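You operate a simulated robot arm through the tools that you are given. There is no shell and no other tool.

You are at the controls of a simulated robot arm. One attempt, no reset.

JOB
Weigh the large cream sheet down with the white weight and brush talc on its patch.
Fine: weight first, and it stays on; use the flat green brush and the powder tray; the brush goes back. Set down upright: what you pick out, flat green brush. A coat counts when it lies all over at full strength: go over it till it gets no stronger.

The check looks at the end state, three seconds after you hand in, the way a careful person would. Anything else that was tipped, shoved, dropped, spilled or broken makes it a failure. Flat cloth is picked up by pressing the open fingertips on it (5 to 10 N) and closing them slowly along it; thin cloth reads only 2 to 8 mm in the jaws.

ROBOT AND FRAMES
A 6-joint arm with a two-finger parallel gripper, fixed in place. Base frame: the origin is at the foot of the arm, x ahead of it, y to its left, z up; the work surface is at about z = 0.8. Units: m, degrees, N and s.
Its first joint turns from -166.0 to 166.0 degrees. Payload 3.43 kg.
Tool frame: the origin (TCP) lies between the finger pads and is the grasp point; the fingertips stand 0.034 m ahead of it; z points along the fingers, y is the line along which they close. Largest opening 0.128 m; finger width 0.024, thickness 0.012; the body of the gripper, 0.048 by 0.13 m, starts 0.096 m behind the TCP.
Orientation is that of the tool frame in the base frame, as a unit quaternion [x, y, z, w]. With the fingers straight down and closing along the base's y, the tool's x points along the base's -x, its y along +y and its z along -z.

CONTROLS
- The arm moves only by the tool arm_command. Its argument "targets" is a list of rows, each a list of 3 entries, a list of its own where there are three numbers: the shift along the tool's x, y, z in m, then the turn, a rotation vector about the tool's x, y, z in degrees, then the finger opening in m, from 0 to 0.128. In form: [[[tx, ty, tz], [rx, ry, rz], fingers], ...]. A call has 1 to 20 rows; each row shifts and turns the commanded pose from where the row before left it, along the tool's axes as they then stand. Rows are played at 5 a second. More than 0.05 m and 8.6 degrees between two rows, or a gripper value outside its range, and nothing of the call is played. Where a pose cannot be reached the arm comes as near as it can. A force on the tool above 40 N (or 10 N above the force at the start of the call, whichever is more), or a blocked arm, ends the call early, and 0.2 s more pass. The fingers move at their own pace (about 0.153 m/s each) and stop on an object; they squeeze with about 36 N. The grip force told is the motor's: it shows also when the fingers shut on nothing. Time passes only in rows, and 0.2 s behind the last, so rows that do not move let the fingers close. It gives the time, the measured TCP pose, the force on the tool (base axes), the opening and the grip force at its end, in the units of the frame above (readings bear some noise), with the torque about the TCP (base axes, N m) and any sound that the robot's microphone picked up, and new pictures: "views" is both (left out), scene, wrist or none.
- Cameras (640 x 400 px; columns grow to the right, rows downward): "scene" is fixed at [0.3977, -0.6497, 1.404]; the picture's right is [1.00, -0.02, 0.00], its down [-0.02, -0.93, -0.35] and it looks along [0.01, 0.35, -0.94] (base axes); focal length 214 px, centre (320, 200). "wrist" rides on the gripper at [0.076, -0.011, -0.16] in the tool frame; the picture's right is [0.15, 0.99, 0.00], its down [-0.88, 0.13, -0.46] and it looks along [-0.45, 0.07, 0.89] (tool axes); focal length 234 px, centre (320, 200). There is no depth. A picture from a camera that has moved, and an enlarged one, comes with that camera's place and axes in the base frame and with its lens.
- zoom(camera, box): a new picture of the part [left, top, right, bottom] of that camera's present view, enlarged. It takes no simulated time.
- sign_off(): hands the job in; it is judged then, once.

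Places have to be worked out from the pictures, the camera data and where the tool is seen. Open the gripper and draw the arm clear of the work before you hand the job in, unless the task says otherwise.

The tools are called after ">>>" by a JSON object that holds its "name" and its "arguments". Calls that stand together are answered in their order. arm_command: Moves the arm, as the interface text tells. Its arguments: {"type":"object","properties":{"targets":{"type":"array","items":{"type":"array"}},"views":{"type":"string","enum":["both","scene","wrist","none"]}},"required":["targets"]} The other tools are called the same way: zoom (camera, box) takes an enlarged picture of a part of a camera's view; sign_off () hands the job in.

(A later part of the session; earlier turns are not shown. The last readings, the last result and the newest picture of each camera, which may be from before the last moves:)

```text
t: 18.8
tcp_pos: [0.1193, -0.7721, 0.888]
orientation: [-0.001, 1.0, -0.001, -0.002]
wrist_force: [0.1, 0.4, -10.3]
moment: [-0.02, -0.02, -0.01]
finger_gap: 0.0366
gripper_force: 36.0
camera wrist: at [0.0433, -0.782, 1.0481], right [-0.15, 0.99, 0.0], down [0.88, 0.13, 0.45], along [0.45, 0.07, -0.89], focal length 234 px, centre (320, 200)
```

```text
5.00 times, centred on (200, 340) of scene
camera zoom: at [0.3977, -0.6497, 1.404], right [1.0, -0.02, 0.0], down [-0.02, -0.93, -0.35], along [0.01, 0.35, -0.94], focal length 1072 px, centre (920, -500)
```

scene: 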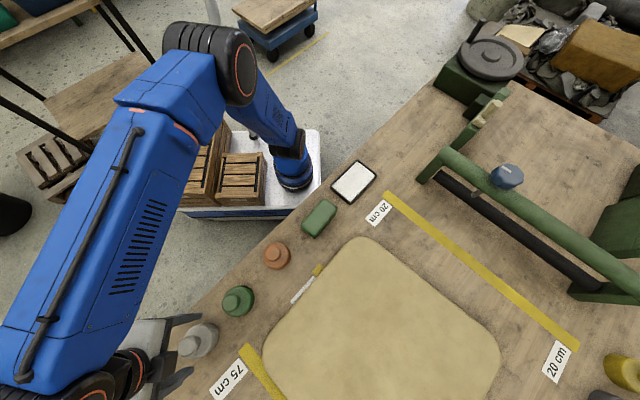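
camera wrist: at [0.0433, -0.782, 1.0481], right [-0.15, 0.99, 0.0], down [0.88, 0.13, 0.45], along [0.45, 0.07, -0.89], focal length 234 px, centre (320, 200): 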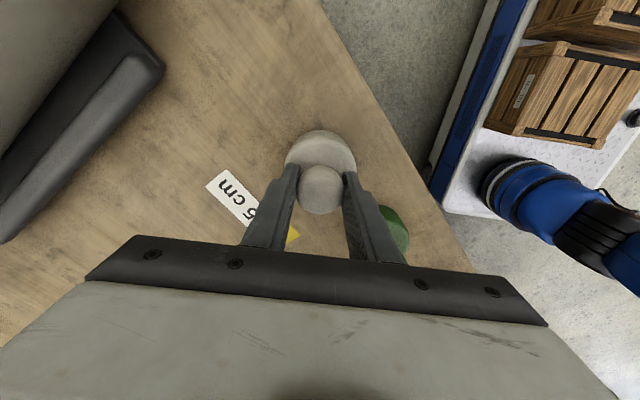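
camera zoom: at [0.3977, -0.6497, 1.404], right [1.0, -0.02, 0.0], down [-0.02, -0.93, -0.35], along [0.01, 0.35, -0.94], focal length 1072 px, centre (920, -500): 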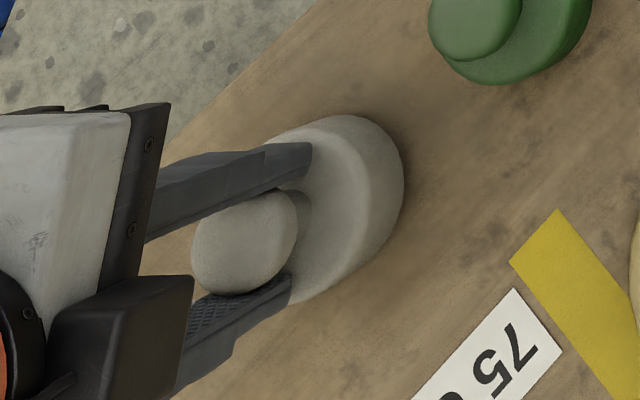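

It carries (about 10 N). I'll lift to z about 0.965 and carry it over the near 75 cm corner of the sheet, aiming at (0.315, -0.803).

>>> {"name": "arm_command", "arguments": {"targets": [[[0, 0, -0.01], [0, 0, 0], 0.02], [[0, 0, -0.02], [0, 0, 0], 0.02], [[0, 0, -0.025], [0, 0, 0], 0.02], [[0, 0, -0.022], [0, 0, 0], 0.02], [[-0.01, -0.002, 0], [0, 0, 0], 0.02], [[-0.025, -0.004, 0], [0, 0, 0], 0.02], [[-0.03, -0.005, 0], [0, 0, 0], 0.02], [[-0.03, -0.005, 0], [0, 0, 0], 0.02], [[-0.03, -0.005, 0], [0, 0, 0], 0.02], [[-0.03, -0.005, 0], [0, 0, 0], 0.02], [[-0.025, -0.004, 0], [0, 0, 0], 0.02], [[-0.015, -0.001, 0], [0, 0, 0], 0.02], [[0, 0, 0], [0, 0, 0], 0.02]]}}

```text
t: 21.6
tcp_pos: [0.313, -0.8018, 0.9635]
orientation: [-0.001, 1.0, 0.0, -0.002]
wrist_force: [-0.6, 0.6, -10.3]
moment: [0.0, -0.04, 0.04]
finger_gap: 0.0366
gripper_force: 36.8
camera wrist: at [0.2362, -0.8116, 1.1231], right [-0.15, 0.99, 0.0], down [0.88, 0.13, 0.45], along [0.45, 0.07, -0.89], focal length 234 px, centre (320, 200)
```

scene: 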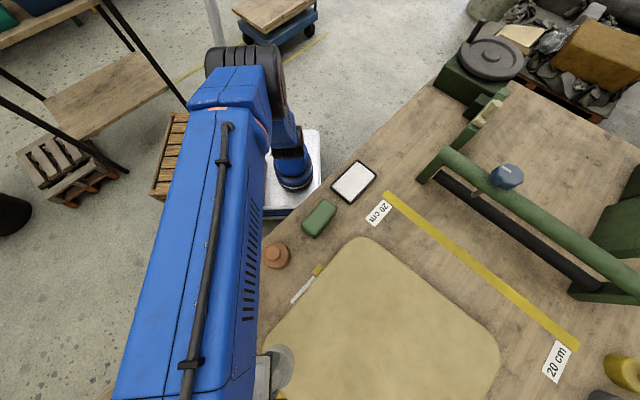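
wrist: 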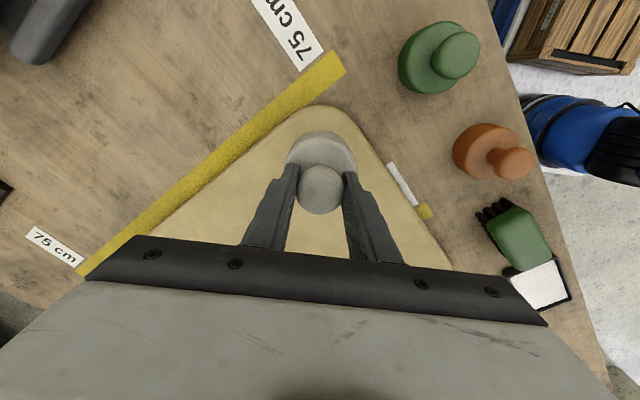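

Over the corner, the weight's footprint projects well inside the sheet. I'll lower to just above contact, then step down watching the force.

>>> {"name": "arm_command", "arguments": {"targets": [[[0, 0, 0.02], [0, 0, 0], 0.02], [[0, 0, 0.025], [0, 0, 0], 0.02], [[0, 0, 0.02], [0, 0, 0], 0.02], [[0, 0, 0.008], [0, 0, 0], 0.02], [[0, 0, 0], [0, 0, 0], 0.02]], "views": "wrist"}}

>>> {"name": "zoom", "arguments": {"camera": "scene", "box": [220, 300, 340, 400]}}

```text
t: 22.9
tcp_pos: [0.3155, -0.8015, 0.8943]
orientation: [-0.001, 1.0, -0.005, 0.0]
wrist_force: [-0.7, -1.6, 5.5]
moment: [0.35, 0.02, 0.02]
finger_gap: 0.0368
gripper_force: 36.0
stopped in row 5: the force on the tool passed its limit at 43 N (the readings are from after the stop); the commanded pose is now the measured one
camera wrist: at [0.2393, -0.8107, 1.0547], right [-0.15, 0.99, -0.01], down [0.88, 0.14, 0.45], along [0.45, 0.06, -0.89], focal length 234 px, centre (320, 200)
```

wrist: 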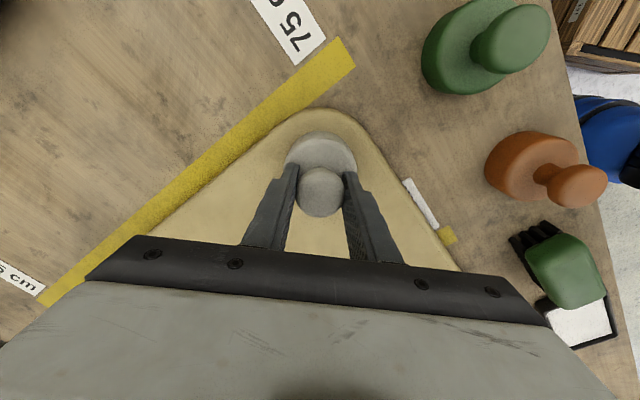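

```text
4.00 times, centred on (280, 350) of scene
camera zoom: at [0.3977, -0.6497, 1.404], right [1.0, -0.02, 0.0], down [-0.02, -0.93, -0.35], along [0.01, 0.35, -0.94], focal length 858 px, centre (480, -400)
```

zoom: 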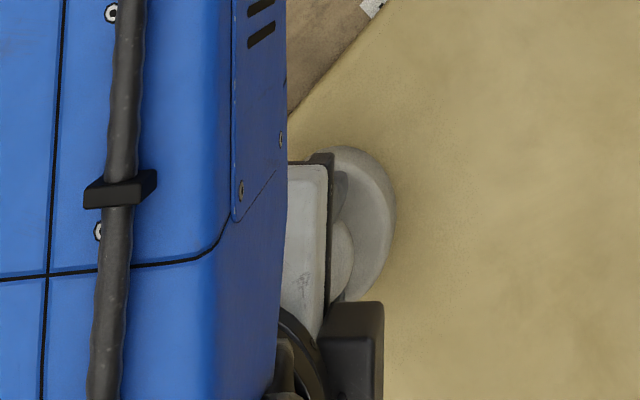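

Contact came at TCP z 0.894, so the sheet is about 19 mm thick (top near z 0.819). I'll ease off 1 mm to unload it and then open.

>>> {"name": "arm_command", "arguments": {"targets": [[[0, 0, -0.0008], [0, 0, 0], 0.02], [[0, 0, 0], [0, 0, 0], 0.02]], "views": "none"}}

```text
t: 23.6
tcp_pos: [0.3147, -0.8024, 0.8956]
orientation: [-0.001, 1.0, -0.004, 0.0]
wrist_force: [-2.5, 4.3, -4.2]
moment: [0.55, 0.14, 0.11]
finger_gap: 0.0368
gripper_force: 35.6
```

Now the load is shared with the sheet (-4 N). Opening the fingers gradually, then checking before retreating.

>>> {"name": "arm_command", "arguments": {"targets": [[[0, 0, 0], [0, 0, 0], 0.034], [[0, 0, 0], [0, 0, 0], 0.038], [[0, 0, 0], [0, 0, 0], 0.045], [[0, 0, 0], [0, 0, 0], 0.06], [[0, 0, 0], [0, 0, 0], 0.08], [[0, 0, 0], [0, 0, 0], 0.08]], "views": "wrist"}}

>>> {"name": "zoom", "arguments": {"camera": "wrist", "box": [230, 90, 410, 230]}}

```text
t: 24.9
tcp_pos: [0.315, -0.8019, 0.8955]
orientation: [-0.001, 1.0, -0.003, -0.001]
wrist_force: [-0.3, -0.7, -0.6]
moment: [0.01, 0.02, -0.02]
finger_gap: 0.0801
gripper_force: 0.1
camera wrist: at [0.2395, -0.8117, 1.0551], right [-0.15, 0.99, -0.01], down [0.88, 0.14, 0.45], along [0.45, 0.06, -0.89], focal length 234 px, centre (320, 200)
```

wrist: 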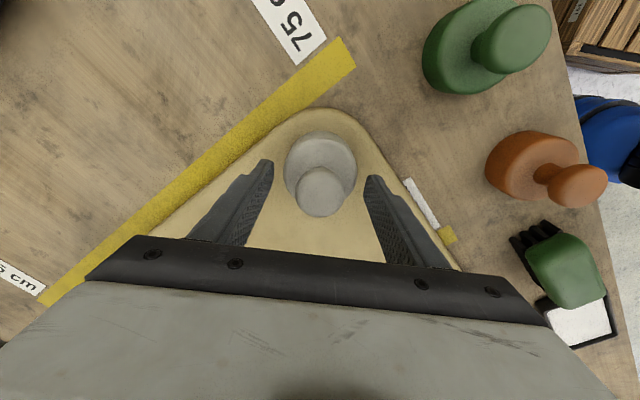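

```text
2.86 times, centred on (320, 160) of wrist
camera zoom: at [0.2395, -0.8117, 1.0551], right [-0.15, 0.99, -0.01], down [0.88, 0.14, 0.45], along [0.45, 0.06, -0.89], focal length 669 px, centre (320, 314)
```

zoom: 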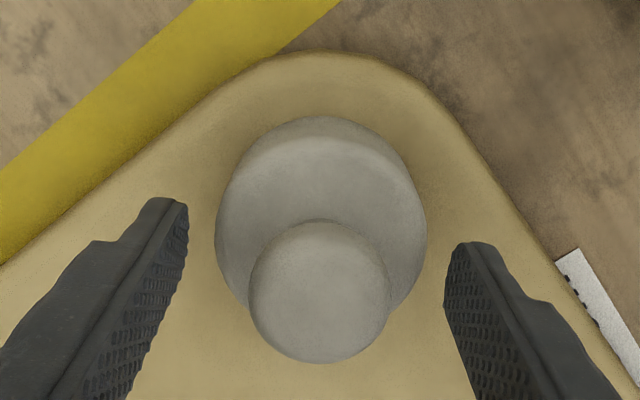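

The white weight stands upright on the sheet corner and the fingers are clear. I'll rise, go over to the brush near (0.40, -0.49) and yaw so the fingers close across its short side.

>>> {"name": "arm_command", "arguments": {"targets": [[[0, 0, -0.03], [0, 0, 0], 0.08], [[0, 0, -0.035], [0, 0, 0], 0.09], [[0, 0, -0.025], [0, 0, 0], 0.1], [[-0.0121, 0.0446, 0], [0, 0, 0], 0.1], [[-0.0121, 0.0446, 0], [0, 0, 0], 0.1], [[-0.0121, 0.0446, 0], [0, 0, 0], 0.1], [[-0.0121, 0.0446, 0], [0, 0, 0], 0.1], [[-0.0121, 0.0446, 0], [0, 0, 0], 0.1], [[-0.0121, 0.0446, 0], [0, 0, 0], 0.1], [[-0.0121, 0.0446, 0], [0, 0, 0], 0.1], [[0, 0, 0], [0, 0, -7.5], 0.1], [[0, 0, 0], [0, 0, -7.5], 0.1], [[0, 0, 0], [0, 0, -7.5], 0.1], [[0, 0, 0], [0, 0, -7.5], 0.1], [[0, 0, 0], [0, 0, -7.5], 0.1], [[0, 0, 0], [0, 0, -7.5], 0.1], [[0, 0, 0], [0, 0, 0], 0.1]]}}

```text
t: 28.6
tcp_pos: [0.4, -0.4889, 0.9828]
orientation: [-0.384, 0.923, -0.003, -0.001]
wrist_force: [0.2, 0.2, 0.0]
moment: [0.01, -0.01, 0.02]
finger_gap: 0.1001
gripper_force: 0.2
camera wrist: at [0.3546, -0.5484, 1.1429], right [-0.8, 0.59, 0.0], down [0.53, 0.72, 0.45], along [0.27, 0.36, -0.89], focal length 234 px, centre (320, 200)
```

scene: 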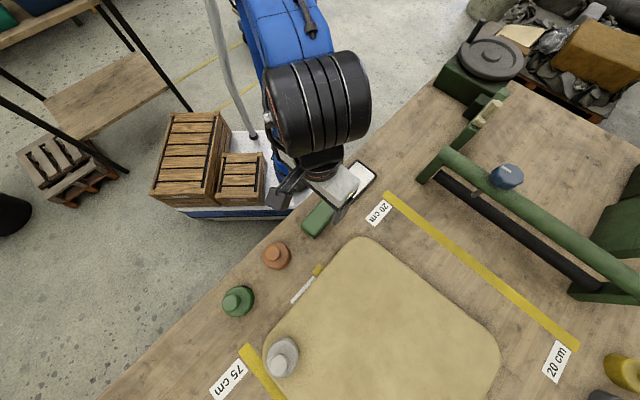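
wrist: 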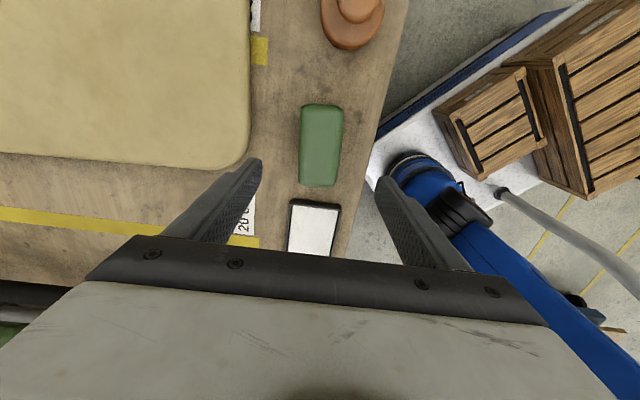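

The brush is visible from above. I'll enlarge it in both views to get its exact place, direction and height.

>>> {"name": "zoom", "arguments": {"camera": "wrist", "box": [260, 90, 380, 260]}}

>>> {"name": "zoom", "arguments": {"camera": "scene", "box": [290, 190, 350, 240]}}

>>> {"name": "zoom", "arguments": {"camera": "scene", "box": [250, 230, 510, 400]}}

```text
2.35 times, centred on (320, 175) of wrist
camera zoom: at [0.3546, -0.5484, 1.1429], right [-0.8, 0.59, 0.0], down [0.53, 0.72, 0.45], along [0.27, 0.36, -0.89], focal length 551 px, centre (320, 259)
```

zoom: 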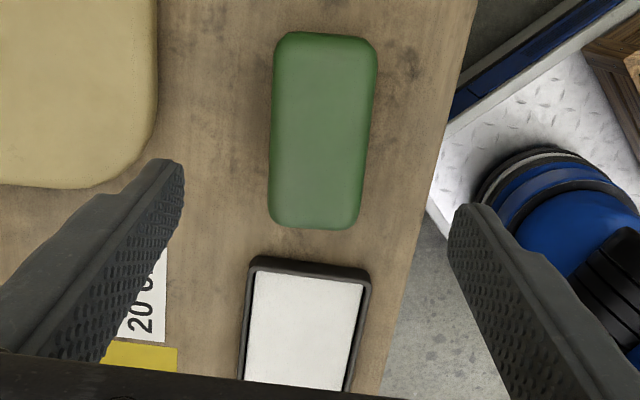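

```text
8.00 times, centred on (320, 215) of scene
camera zoom: at [0.3977, -0.6497, 1.404], right [1.0, -0.02, 0.0], down [-0.02, -0.93, -0.35], along [0.01, 0.35, -0.94], focal length 1716 px, centre (320, 80)
```

zoom: 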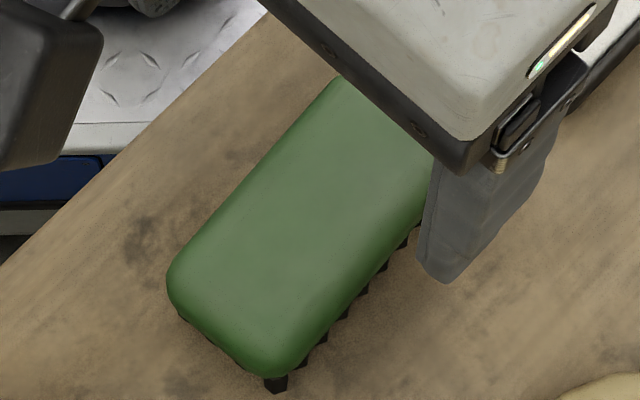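

```text
2.35 times, centred on (380, 315) of scene
camera zoom: at [0.3977, -0.6497, 1.404], right [1.0, -0.02, 0.0], down [-0.02, -0.93, -0.35], along [0.01, 0.35, -0.94], focal length 505 px, centre (179, -71)
```

zoom: 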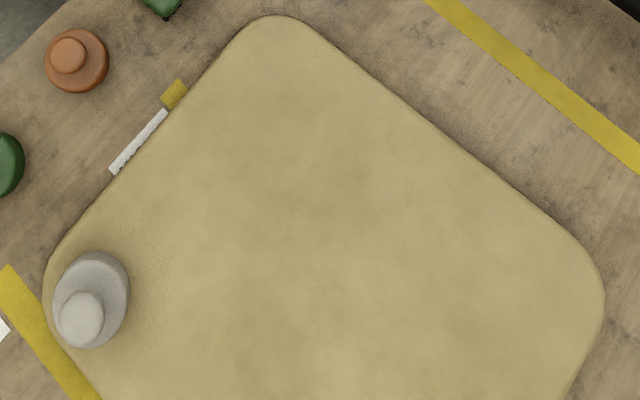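

The brush centre comes to about (0.4005, -0.489), long axis at 50°, about 107 × 52 mm. I need its heights (body vs bristles) and the tray rim height, so I'll back off along the bench and tilt for a side look.

>>> {"name": "arm_command", "arguments": {"targets": [[[0.04, 0, 0], [0, 0, 0], 0.1], [[0.04, 0, 0], [0, -8, 0], 0.1], [[0.04, 0, 0], [0, -8, 0], 0.1], [[0.0, 0, 0], [0, -8, 0], 0.1], [[0, 0, 0], [0, -8, 0], 0.1], [[0, 0, 0], [0, -8, 0], 0.1], [[0, 0, 0], [0, 0, 0], 0.1]], "views": "wrist"}}

>>> {"name": "zoom", "arguments": {"camera": "wrist", "box": [240, 0, 400, 160]}}

```text
t: 30.1
tcp_pos: [0.3175, -0.5718, 0.9696]
orientation: [-0.361, 0.869, 0.126, 0.314]
wrist_force: [1.0, 0.5, 0.2]
moment: [-0.02, 0.01, 0.02]
finger_gap: 0.0999
gripper_force: 0.0
out of reach, approached as far as the arm can: row 6
camera wrist: at [0.2125, -0.6918, 1.0456], right [-0.78, 0.62, -0.1], down [0.18, 0.37, 0.91], along [0.6, 0.69, -0.4], focal length 234 px, centre (320, 200)
```

wrist: 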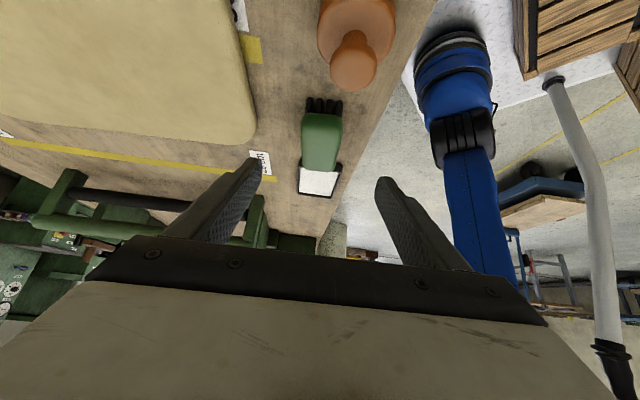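

```text
2.50 times, centred on (320, 80) of wrist
camera zoom: at [0.2125, -0.6918, 1.0456], right [-0.78, 0.62, -0.1], down [0.18, 0.37, 0.91], along [0.6, 0.69, -0.4], focal length 585 px, centre (320, 500)
```

zoom: 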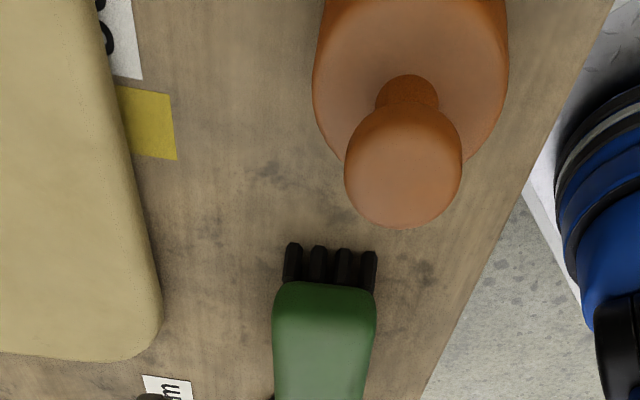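

The bristles are long, about 28-30 mm, so the body sits from about z 0.83 upward. I'll enlarge the lower part to find the body top and the tray.

>>> {"name": "zoom", "arguments": {"camera": "wrist", "box": [280, 85, 370, 205]}}

>>> {"name": "zoom", "arguments": {"camera": "scene", "box": [290, 190, 350, 240]}}

>>> {"name": "zoom", "arguments": {"camera": "scene", "box": [320, 150, 390, 210]}}

```text
3.33 times, centred on (325, 145) of wrist
camera zoom: at [0.2125, -0.6918, 1.0456], right [-0.78, 0.62, -0.1], down [0.18, 0.37, 0.91], along [0.6, 0.69, -0.4], focal length 781 px, centre (303, 383)
```

zoom: 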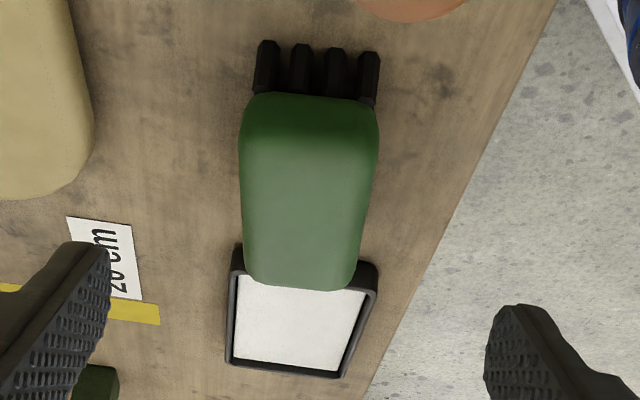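

```text
8.00 times, centred on (320, 215) of scene
camera zoom: at [0.3977, -0.6497, 1.404], right [1.0, -0.02, 0.0], down [-0.02, -0.93, -0.35], along [0.01, 0.35, -0.94], focal length 1716 px, centre (320, 80)
```

zoom: 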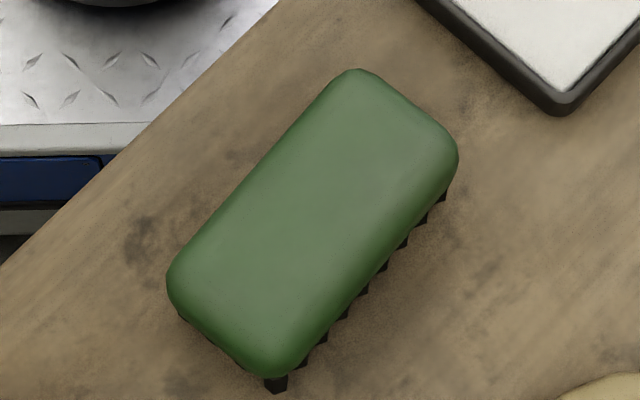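

```text
6.67 times, centred on (355, 180) of scene
camera zoom: at [0.3977, -0.6497, 1.404], right [1.0, -0.02, 0.0], down [-0.02, -0.93, -0.35], along [0.01, 0.35, -0.94], focal length 1430 px, centre (87, 333)
```

zoom: 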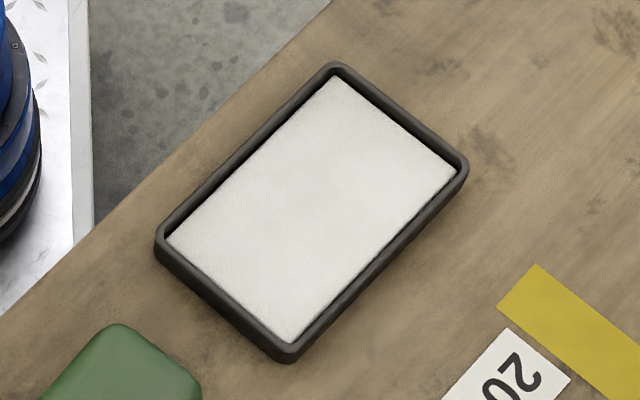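

Body spans about z 0.83-0.85 with 30 mm bristles; powder area about 117 × 72 mm at 44°, centre near (0.508, -0.370). I'll level the tool, align yaw to the brush's 50°, and come over it.

>>> {"name": "arm_command", "arguments": {"targets": [[[0, 0, 0], [0, 8, 0], 0.1], [[0, 0, 0], [0, 8, 0], 0.1], [[0, 0, 0], [0, 8, 0], 0.1], [[0, 0, 0], [0, 8, 0], 0.1], [[0, 0, 0], [0, 7.5, 0], 0.1], [[0, 0, 0], [0, 0, -5.2], 0.1], [[-0.04, -0.004, 0], [0, 0, 0], 0.1], [[-0.04, -0.004, 0], [0, 0, 0], 0.1], [[-0.035, -0.004, 0], [0, 0, 0], 0.1], [[0, 0, 0], [0, 0, 0], 0.1]], "views": "wrist"}}

>>> {"name": "zoom", "arguments": {"camera": "wrist", "box": [240, 80, 400, 240]}}

```text
t: 32.4
tcp_pos: [0.4005, -0.4883, 0.9729]
orientation: [-0.426, 0.905, -0.002, 0.002]
wrist_force: [0.5, -0.1, 0.5]
moment: [-0.02, 0.02, 0.0]
finger_gap: 0.1001
gripper_force: 0.0
camera wrist: at [0.3598, -0.553, 1.1317], right [-0.85, 0.52, -0.01], down [0.46, 0.76, 0.46], along [0.24, 0.39, -0.89], focal length 234 px, centre (320, 200)
```

wrist: 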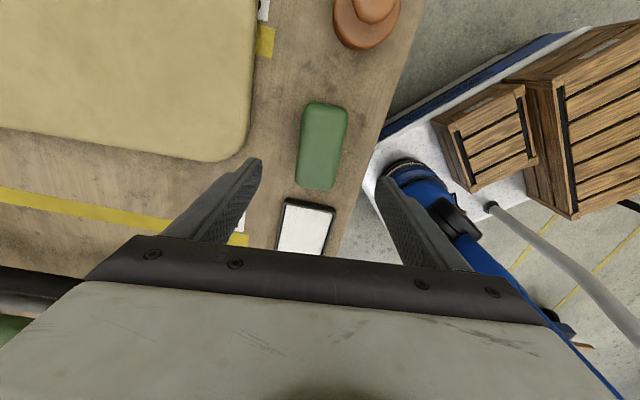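

```text
2.50 times, centred on (320, 160) of wrist
camera zoom: at [0.3598, -0.553, 1.1317], right [-0.85, 0.52, -0.01], down [0.46, 0.76, 0.46], along [0.24, 0.39, -0.89], focal length 585 px, centre (320, 300)
```

zoom: 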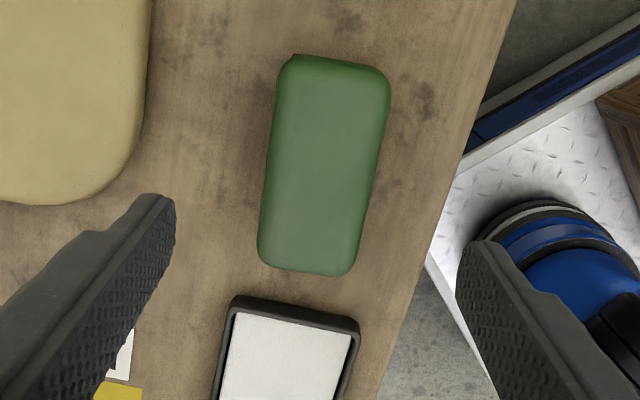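

Alignment is right (brush leans with the tool); it lies 3 mm along tool +x and 1.5 mm along +y from the axis. Correcting and descending to z about 0.860 with the fingers open.

>>> {"name": "arm_command", "arguments": {"targets": [[[0.003, 0.0015, 0.03], [0, 0, 0], 0.09], [[0, 0, 0.035], [0, 0, 0], 0.085], [[0, 0, 0.03], [0, 0, 0], 0.085], [[0, 0, 0.016], [0, 0, 0], 0.085], [[0, 0, 0], [0, 0, 0], 0.085]]}}

>>> {"name": "zoom", "arguments": {"camera": "wrist", "box": [240, 110, 400, 230]}}

>>> {"name": "zoom", "arguments": {"camera": "scene", "box": [280, 180, 360, 250]}}

```text
t: 33.5
tcp_pos: [0.3997, -0.4925, 0.8598]
orientation: [-0.425, 0.905, -0.002, 0.003]
wrist_force: [0.5, 0.0, 0.7]
moment: [-0.02, 0.0, 0.03]
finger_gap: 0.0847
gripper_force: 0.1
camera wrist: at [0.3585, -0.5575, 1.0194], right [-0.85, 0.52, -0.01], down [0.46, 0.76, 0.46], along [0.24, 0.39, -0.89], focal length 234 px, centre (320, 200)
```

scene: 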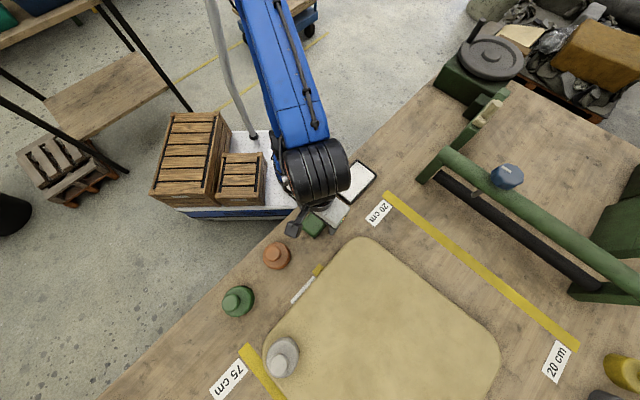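
wrist: 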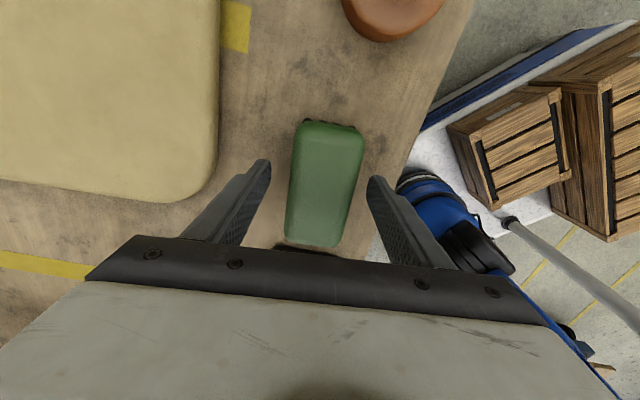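

```text
3.33 times, centred on (320, 170) of wrist
camera zoom: at [0.3585, -0.5575, 1.0194], right [-0.85, 0.52, -0.01], down [0.46, 0.76, 0.46], along [0.24, 0.39, -0.89], focal length 781 px, centre (320, 300)
```

zoom: 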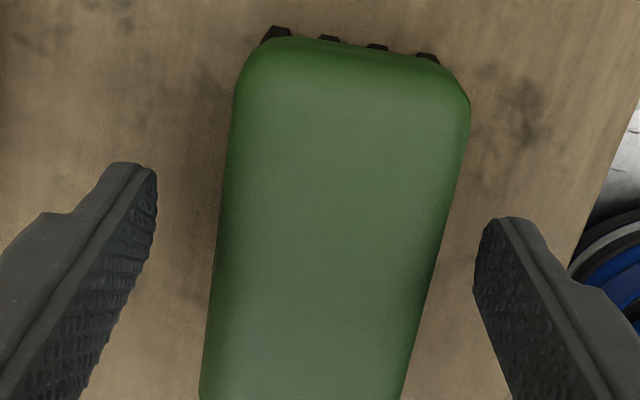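

```text
5.71 times, centred on (320, 215) of scene
camera zoom: at [0.3977, -0.6497, 1.404], right [1.0, -0.02, 0.0], down [-0.02, -0.93, -0.35], along [0.01, 0.35, -0.94], focal length 1226 px, centre (320, 114)
```

zoom: 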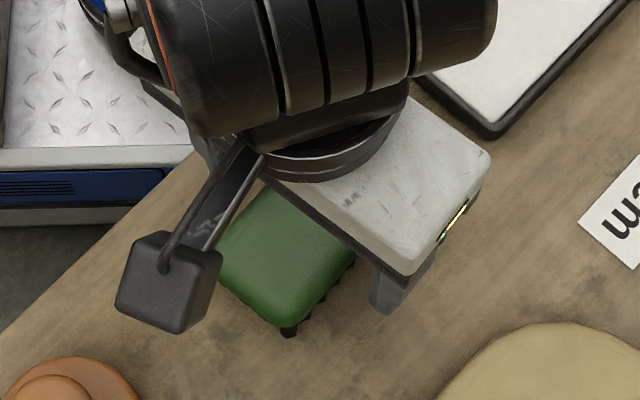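

Brush is centred between the fingers. Closing slowly.

>>> {"name": "arm_command", "arguments": {"targets": [[[0, 0, 0], [0, 0, 0], 0.075], [[0, 0, 0], [0, 0, 0], 0.065], [[0, 0, 0], [0, 0, 0], 0.057], [[0, 0, 0], [0, 0, 0], 0.05], [[0, 0, 0], [0, 0, 0], 0.042], [[0, 0, 0], [0, 0, 0], 0.03], [[0, 0, 0], [0, 0, 0], 0.03]], "views": "none"}}

```text
t: 35.1
tcp_pos: [0.3996, -0.4923, 0.8597]
orientation: [-0.425, 0.905, -0.003, 0.003]
wrist_force: [-0.3, 1.1, 0.8]
moment: [0.03, 0.07, -0.06]
finger_gap: 0.0532
gripper_force: 36.0
```

Held at 53 mm. I note its home: TCP (0.3997, -0.4925, 0.860), yaw 50.4°. Lifting gently.

>>> {"name": "arm_command", "arguments": {"targets": [[[0, 0, -0.005], [0, 0, 0], 0.03], [[0, 0, -0.01], [0, 0, 0], 0.03], [[0, 0, -0.02], [0, 0, 0], 0.03], [[0, 0, -0.025], [0, 0, 0], 0.03], [[0, 0, 0], [0, 0, 0], 0.03]]}}

>>> {"name": "zoom", "arguments": {"camera": "scene", "box": [280, 150, 400, 250]}}

```text
t: 36.4
tcp_pos: [0.3985, -0.4903, 0.92]
orientation: [-0.425, 0.905, -0.001, 0.002]
wrist_force: [-0.7, -0.4, -0.8]
moment: [0.0, -0.01, -0.01]
finger_gap: 0.0535
gripper_force: 36.5
camera wrist: at [0.3581, -0.5553, 1.0792], right [-0.85, 0.52, -0.01], down [0.46, 0.76, 0.46], along [0.24, 0.39, -0.89], focal length 234 px, centre (320, 200)
```

scene: 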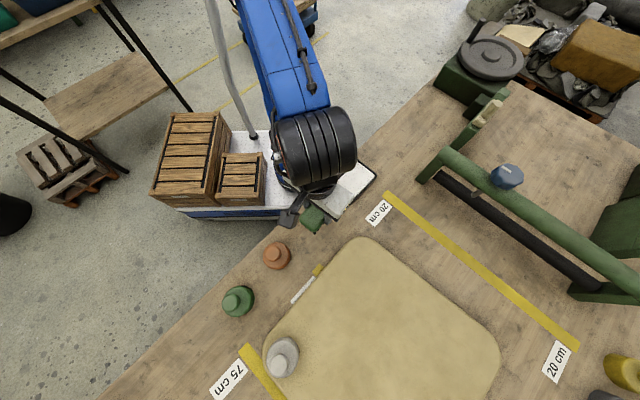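
wrist: 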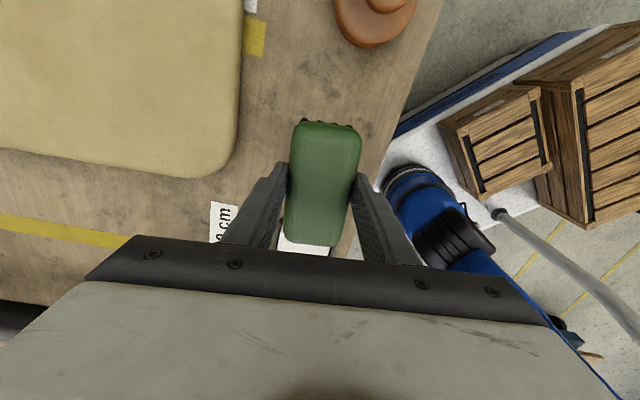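

```text
4.00 times, centred on (340, 200) of scene
camera zoom: at [0.3977, -0.6497, 1.404], right [1.0, -0.02, 0.0], down [-0.02, -0.93, -0.35], along [0.01, 0.35, -0.94], focal length 858 px, centre (240, 200)
```

zoom: 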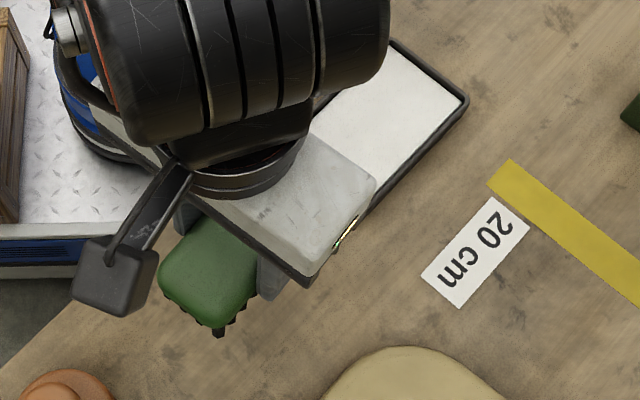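

Brush is held level. I'll turn to the tray's 44.4° and move over its centre (0.508, -0.369) at a safe height.

>>> {"name": "arm_command", "arguments": {"targets": [[[0, 0, -0.01], [0, 0, 6], 0.03], [[-0.02, 0.001, 0], [0, 0, 0], 0.03], [[-0.035, 0.002, 0], [0, 0, 0], 0.03], [[-0.04, 0.002, 0], [0, 0, 0], 0.03], [[-0.04, 0.003, 0], [0, 0, 0], 0.03], [[-0.027, 0.002, 0], [0, 0, 0], 0.03], [[0, 0, 0], [0, 0, 0], 0.03]]}}

>>> {"name": "zoom", "arguments": {"camera": "scene", "box": [300, 130, 420, 230]}}

>>> {"name": "zoom", "arguments": {"camera": "wrist", "box": [240, 90, 400, 260]}}

```text
t: 38.0
tcp_pos: [0.5078, -0.3721, 0.9294]
orientation: [-0.377, 0.926, -0.002, 0.002]
wrist_force: [0.0, 0.3, -1.2]
moment: [0.01, -0.02, 0.0]
finger_gap: 0.0534
gripper_force: 36.2
camera wrist: at [0.4599, -0.4323, 1.0885], right [-0.8, 0.61, -0.01], down [0.54, 0.71, 0.46], along [0.28, 0.36, -0.89], focal length 234 px, centre (320, 200)
```

scene: 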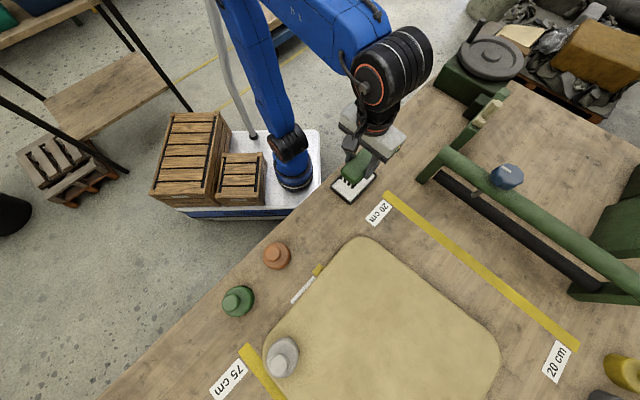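
wrist: 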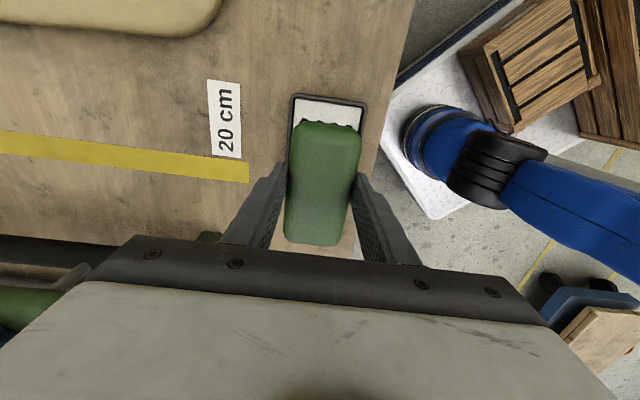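

```text
4.00 times, centred on (360, 180) of scene
camera zoom: at [0.3977, -0.6497, 1.404], right [1.0, -0.02, 0.0], down [-0.02, -0.93, -0.35], along [0.01, 0.35, -0.94], focal length 858 px, centre (160, 280)
```

zoom: 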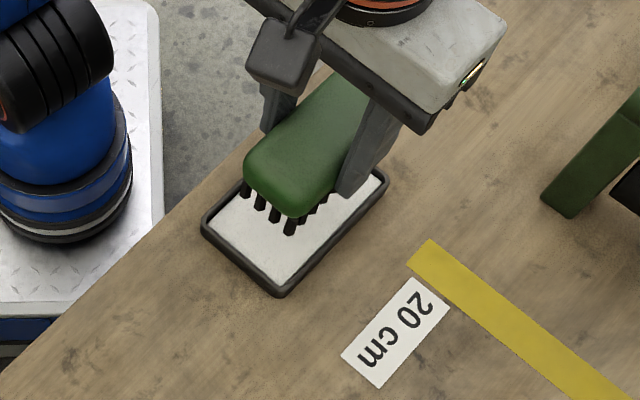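

```text
2.35 times, centred on (320, 175) of wrist
camera zoom: at [0.4599, -0.4323, 1.0885], right [-0.8, 0.61, -0.01], down [0.54, 0.71, 0.46], along [0.28, 0.36, -0.89], focal length 551 px, centre (320, 259)
```

zoom: 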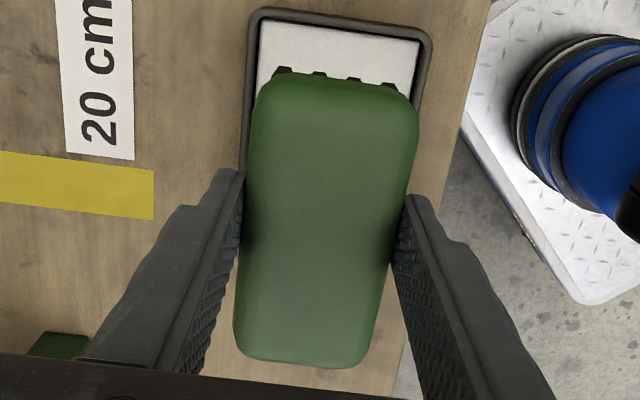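

The bristles are over the tray, 3 mm short of its centre along the long side. I'll nudge that, turn 2° more to match the tray, and lower close to the powder.

>>> {"name": "arm_command", "arguments": {"targets": [[[-0.003, 0.0015, 0], [0, 0, -2], 0.03], [[0, 0, 0.02], [0, 0, 0], 0.03], [[0, 0, 0.02], [0, 0, 0], 0.03], [[0, 0, 0.008], [0, 0, 0], 0.03], [[0, 0, 0], [0, 0, 0], 0.03]], "views": "wrist"}}

>>> {"name": "zoom", "arguments": {"camera": "scene", "box": [320, 145, 400, 215]}}

>>> {"name": "zoom", "arguments": {"camera": "wrist", "box": [260, 90, 380, 180]}}

```text
t: 39.1
tcp_pos: [0.5103, -0.3693, 0.8818]
orientation: [-0.393, 0.92, -0.002, 0.003]
wrist_force: [-0.4, -0.5, -2.7]
moment: [0.0, 0.06, 0.01]
finger_gap: 0.0534
gripper_force: 35.3
camera wrist: at [0.4643, -0.431, 1.0411], right [-0.82, 0.58, -0.01], down [0.51, 0.73, 0.46], along [0.27, 0.37, -0.89], focal length 234 px, centre (320, 200)
```

wrist: 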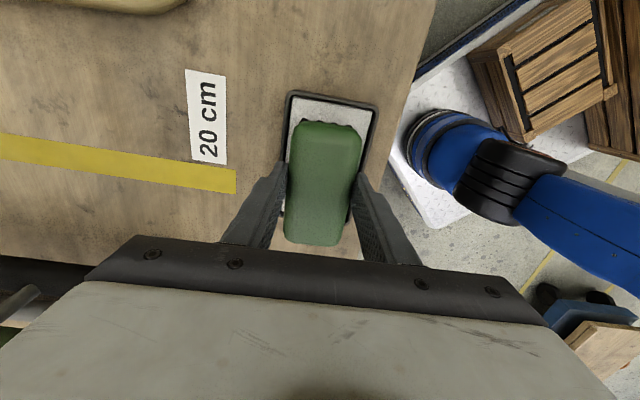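

```text
5.71 times, centred on (360, 180) of scene
camera zoom: at [0.3977, -0.6497, 1.404], right [1.0, -0.02, 0.0], down [-0.02, -0.93, -0.35], along [0.01, 0.35, -0.94], focal length 1226 px, centre (91, 314)
```

zoom: 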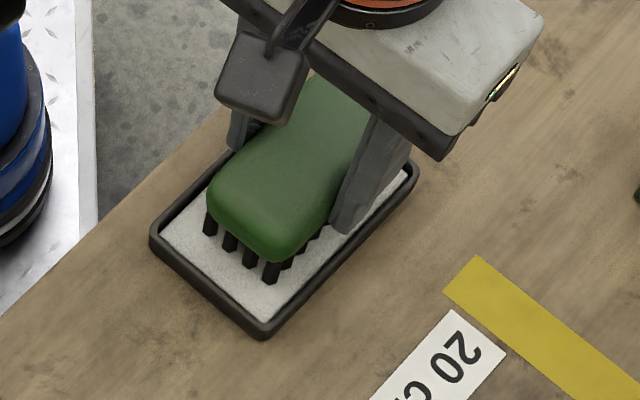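

```text
4.44 times, centred on (320, 135) of wrist
camera zoom: at [0.4643, -0.431, 1.0411], right [-0.82, 0.58, -0.01], down [0.51, 0.73, 0.46], along [0.27, 0.37, -0.89], focal length 1041 px, centre (320, 489)
```

zoom: 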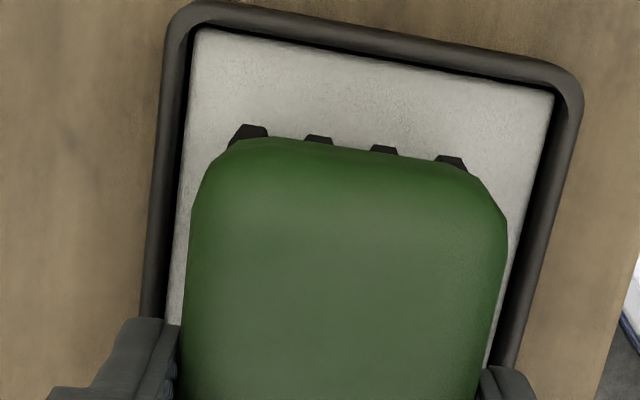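

The bristle field is inside the rim on all visible sides. Lowering in 2 mm steps to touch the powder.

>>> {"name": "arm_command", "arguments": {"targets": [[[0.002, 0, 0.003], [0, 0, 0], 0.03], [[0, 0, 0.003], [0, 0, 0], 0.03], [[0, 0, 0.002], [0, 0, 0], 0.03], [[0, 0, 0.0], [0, 0, 0], 0.03]], "views": "none"}}

```text
t: 40.1
tcp_pos: [0.5069, -0.3703, 0.8743]
orientation: [-0.393, 0.92, -0.003, 0.002]
wrist_force: [-0.8, -1.5, 27.4]
moment: [0.17, 0.25, -0.05]
finger_gap: 0.0533
gripper_force: 35.6
```

Firm contact already at z 0.874 (27 N), so the powder is at about z 0.814. I'll ease off 1.5 mm to a light touch, then look.

>>> {"name": "arm_command", "arguments": {"targets": [[[0, 0, -0.001], [0, 0, 0], 0.03], [[0, 0, 0], [0, 0, 0], 0.03]], "views": "wrist"}}

>>> {"name": "zoom", "arguments": {"camera": "scene", "box": [320, 145, 400, 215]}}

```text
t: 40.8
tcp_pos: [0.5072, -0.3703, 0.8742]
orientation: [-0.393, 0.92, -0.002, 0.003]
wrist_force: [-3.6, -1.2, 14.8]
moment: [0.0, 0.32, 0.0]
finger_gap: 0.0534
gripper_force: 36.2
camera wrist: at [0.4615, -0.4317, 1.0337], right [-0.82, 0.58, 0.0], down [0.51, 0.73, 0.46], along [0.27, 0.37, -0.89], focal length 234 px, centre (320, 200)
```

wrist: 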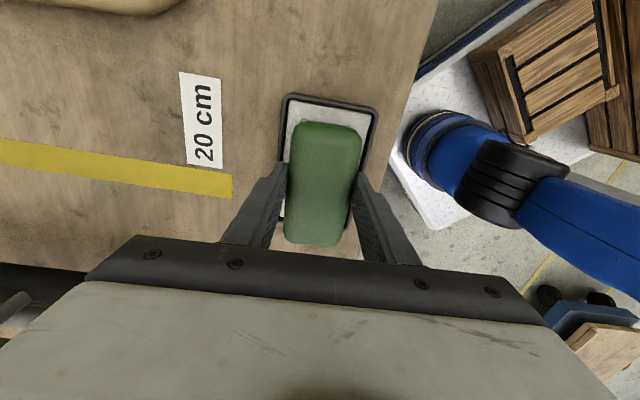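

```text
5.71 times, centred on (360, 180) of scene
camera zoom: at [0.3977, -0.6497, 1.404], right [1.0, -0.02, 0.0], down [-0.02, -0.93, -0.35], along [0.01, 0.35, -0.94], focal length 1226 px, centre (91, 314)
```

zoom: 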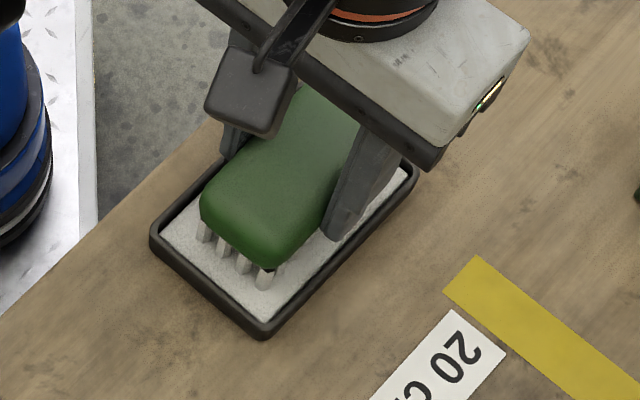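

The bristles have turned white: the brush is loaded. I'll lift it straight out and carry it over the sheet's near middle, around (0.46, -0.74).

>>> {"name": "arm_command", "arguments": {"targets": [[[0, 0, -0.005], [0, 0, 0], 0.03], [[0, 0, -0.015], [0, 0, 0], 0.03], [[0, 0, -0.025], [0, 0, 0], 0.03], [[0, 0, -0.02], [0, 0, 0], 0.03], [[0.02, -0.015, 0], [0, 0, 0], 0.03], [[0.036, -0.027, 0], [0, 0, 0], 0.03], [[0.036, -0.027, 0], [0, 0, 0], 0.03], [[0.036, -0.027, 0], [0, 0, 0], 0.03], [[0.036, -0.027, 0], [0, 0, 0], 0.03], [[0.036, -0.027, 0], [0, 0, 0], 0.03], [[0.036, -0.027, 0], [0, 0, 0], 0.03], [[0.036, -0.027, 0], [0, 0, 0], 0.03], [[0.025, -0.018, 0], [0, 0, 0], 0.03], [[0, 0, 0], [0, 0, 0], 0.03]]}}

>>> {"name": "zoom", "arguments": {"camera": "scene", "box": [320, 145, 400, 215]}}

>>> {"name": "zoom", "arguments": {"camera": "scene", "box": [260, 230, 500, 400]}}

```text
t: 43.8
tcp_pos: [0.4623, -0.7378, 0.9418]
orientation: [-0.393, 0.919, -0.002, 0.003]
wrist_force: [1.1, 0.0, -1.1]
moment: [-0.02, -0.01, 0.0]
finger_gap: 0.0531
gripper_force: 35.9
camera wrist: at [0.417, -0.7996, 1.1018], right [-0.82, 0.58, -0.01], down [0.51, 0.73, 0.46], along [0.27, 0.37, -0.89], focal length 234 px, centre (320, 200)
```

scene: 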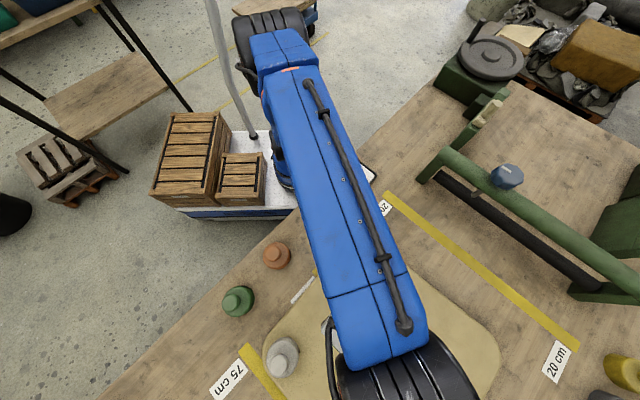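
wrist: 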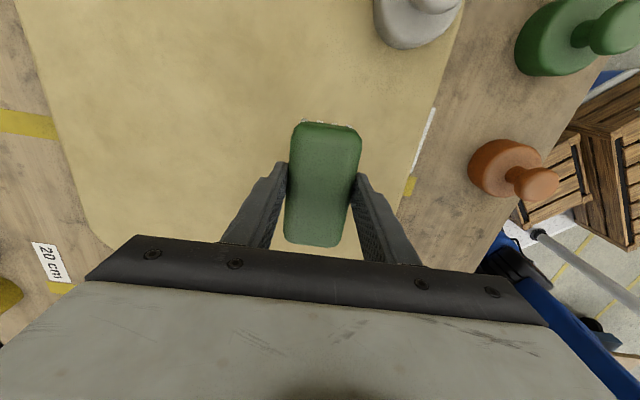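

```text
5.71 times, centred on (360, 180) of scene
camera zoom: at [0.3977, -0.6497, 1.404], right [1.0, -0.02, 0.0], down [-0.02, -0.93, -0.35], along [0.01, 0.35, -0.94], focal length 1226 px, centre (91, 314)
```

zoom: 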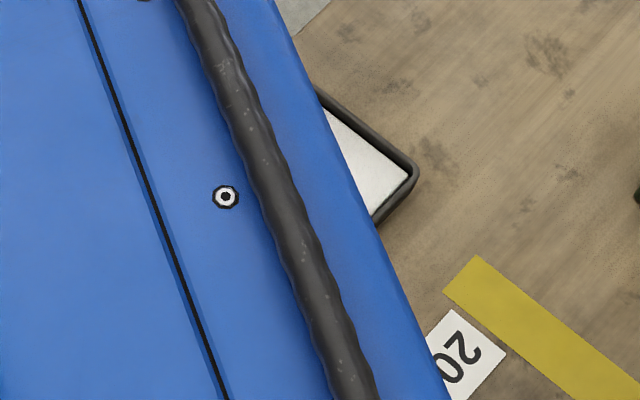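

```text
2.35 times, centred on (380, 315) of scene
camera zoom: at [0.3977, -0.6497, 1.404], right [1.0, -0.02, 0.0], down [-0.02, -0.93, -0.35], along [0.01, 0.35, -0.94], focal length 505 px, centre (179, -71)
```

zoom: 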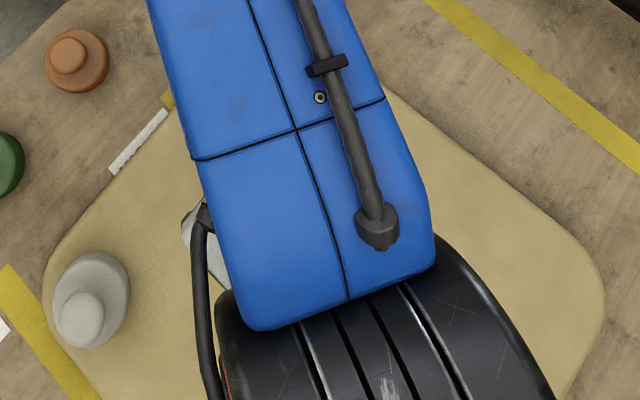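

The brush hangs over the sheet, well clear of the weight. Lowering close to the surface, then to a light contact.

>>> {"name": "arm_command", "arguments": {"targets": [[[0, 0, 0.02], [0, 0, 0], 0.03], [[0, 0, 0.02], [0, 0, 0], 0.03], [[0, 0, 0.014], [0, 0, 0], 0.03], [[0, 0, 0], [0, 0, 0], 0.03]], "views": "none"}}

>>> {"name": "arm_command", "arguments": {"targets": [[[0, 0, 0.003], [0, 0, 0], 0.03], [[0, 0, 0.002], [0, 0, 0], 0.03], [[0, 0, 0], [0, 0, 0], 0.03]], "views": "wrist"}}

```text
t: 44.8
tcp_pos: [0.4635, -0.7386, 0.8868]
orientation: [-0.393, 0.92, -0.002, 0.003]
wrist_force: [-0.1, -0.9, -1.6]
moment: [0.03, 0.02, 0.01]
finger_gap: 0.0534
gripper_force: 36.0
```

```text
t: 45.5
tcp_pos: [0.4625, -0.7389, 0.8828]
orientation: [-0.394, 0.919, -0.003, 0.001]
wrist_force: [3.0, -7.9, 21.6]
moment: [0.28, -0.19, -0.03]
finger_gap: 0.0534
gripper_force: 36.0
camera wrist: at [0.418, -0.8005, 1.0428], right [-0.82, 0.58, -0.01], down [0.51, 0.73, 0.46], along [0.27, 0.37, -0.89], focal length 234 px, centre (320, 200)
```

wrist: 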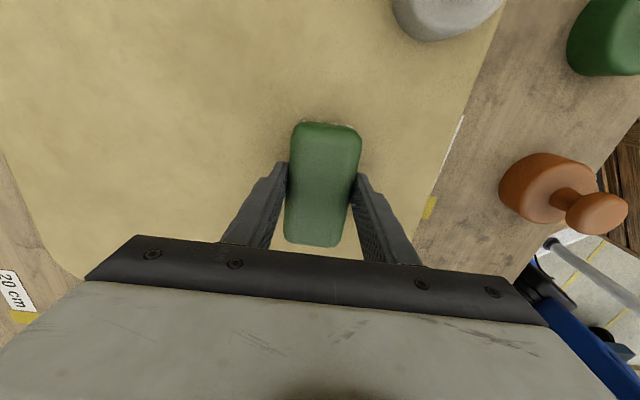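

Contact at z about 0.883 with 21 N, heavier than needed. I'll ease off to a light touch and make a short stroke outward, then look at the result.

>>> {"name": "arm_command", "arguments": {"targets": [[[0, 0, -0.0012], [0, 0, 0], 0.03], [[0, 0, 0], [0, 0, 0], 0.03]], "views": "none"}}

>>> {"name": "arm_command", "arguments": {"targets": [[[0, -0.012, 0], [0, 0, 0], 0.03], [[0, -0.015, 0], [0, 0, 0], 0.03], [[0, -0.015, 0], [0, 0, 0], 0.03], [[0, 0, 0], [0, 0, 0], 0.03]], "views": "wrist"}}

>>> {"name": "zoom", "arguments": {"camera": "wrist", "box": [220, 40, 460, 260]}}

```text
t: 46.1
tcp_pos: [0.4624, -0.7394, 0.8817]
orientation: [-0.393, 0.919, -0.002, 0.002]
wrist_force: [5.7, -11.9, 17.5]
moment: [-0.37, -0.07, 0.05]
finger_gap: 0.0533
gripper_force: 35.5
```

```text
t: 47.1
tcp_pos: [0.4929, -0.7672, 0.8829]
orientation: [-0.392, 0.92, -0.002, 0.003]
wrist_force: [-6.6, 5.9, 8.7]
moment: [0.45, 0.57, 0.0]
finger_gap: 0.0534
gripper_force: 35.7
camera wrist: at [0.4479, -0.8293, 1.0424], right [-0.82, 0.58, -0.01], down [0.51, 0.73, 0.46], along [0.27, 0.37, -0.89], focal length 234 px, centre (320, 200)
```

wrist: 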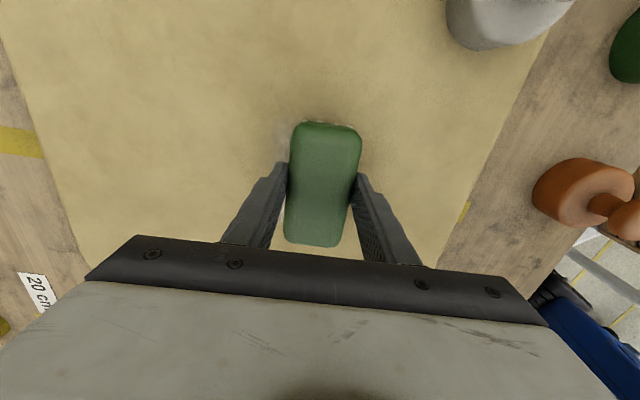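

```text
1.82 times, centred on (340, 150) of wrist
camera zoom: at [0.4479, -0.8293, 1.0424], right [-0.82, 0.58, -0.01], down [0.51, 0.73, 0.46], along [0.27, 0.37, -0.89], focal length 426 px, centre (284, 291)
```

zoom: 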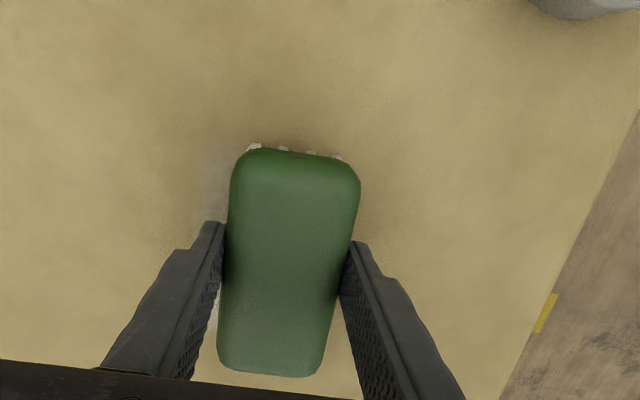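

A whitish area shows at the outer (far) side of the brush, so the patch seems to lie further out. I'll look closely there.

>>> {"name": "zoom", "arguments": {"camera": "wrist", "box": [200, 70, 320, 240]}}

>>> {"name": "zoom", "arguments": {"camera": "scene", "box": [260, 230, 500, 400]}}

```text
2.35 times, centred on (260, 155) of wrist
camera zoom: at [0.4479, -0.8293, 1.0424], right [-0.82, 0.58, -0.01], down [0.51, 0.73, 0.46], along [0.27, 0.37, -0.89], focal length 551 px, centre (461, 306)
```

zoom: 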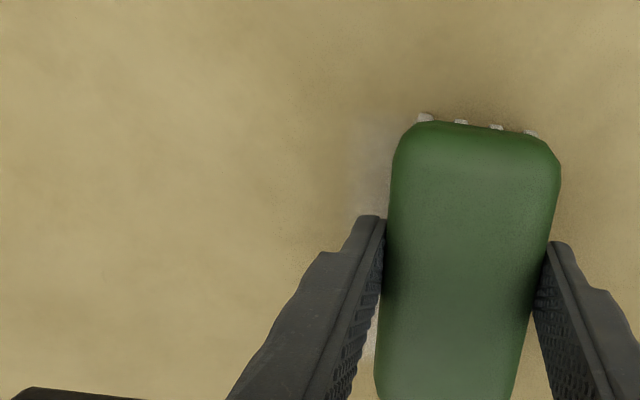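

```text
2.35 times, centred on (380, 315) of scene
camera zoom: at [0.3977, -0.6497, 1.404], right [1.0, -0.02, 0.0], down [-0.02, -0.93, -0.35], along [0.01, 0.35, -0.94], focal length 505 px, centre (179, -71)
```

zoom: 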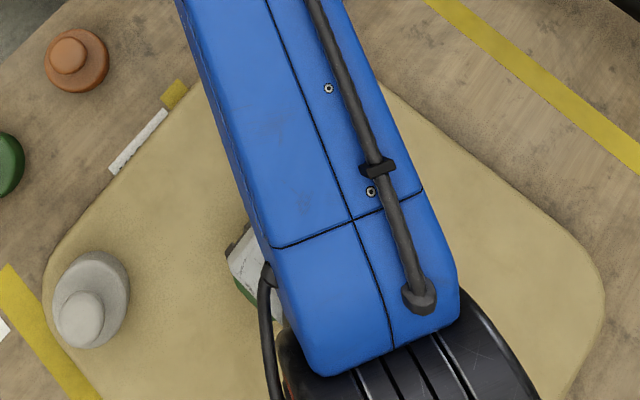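

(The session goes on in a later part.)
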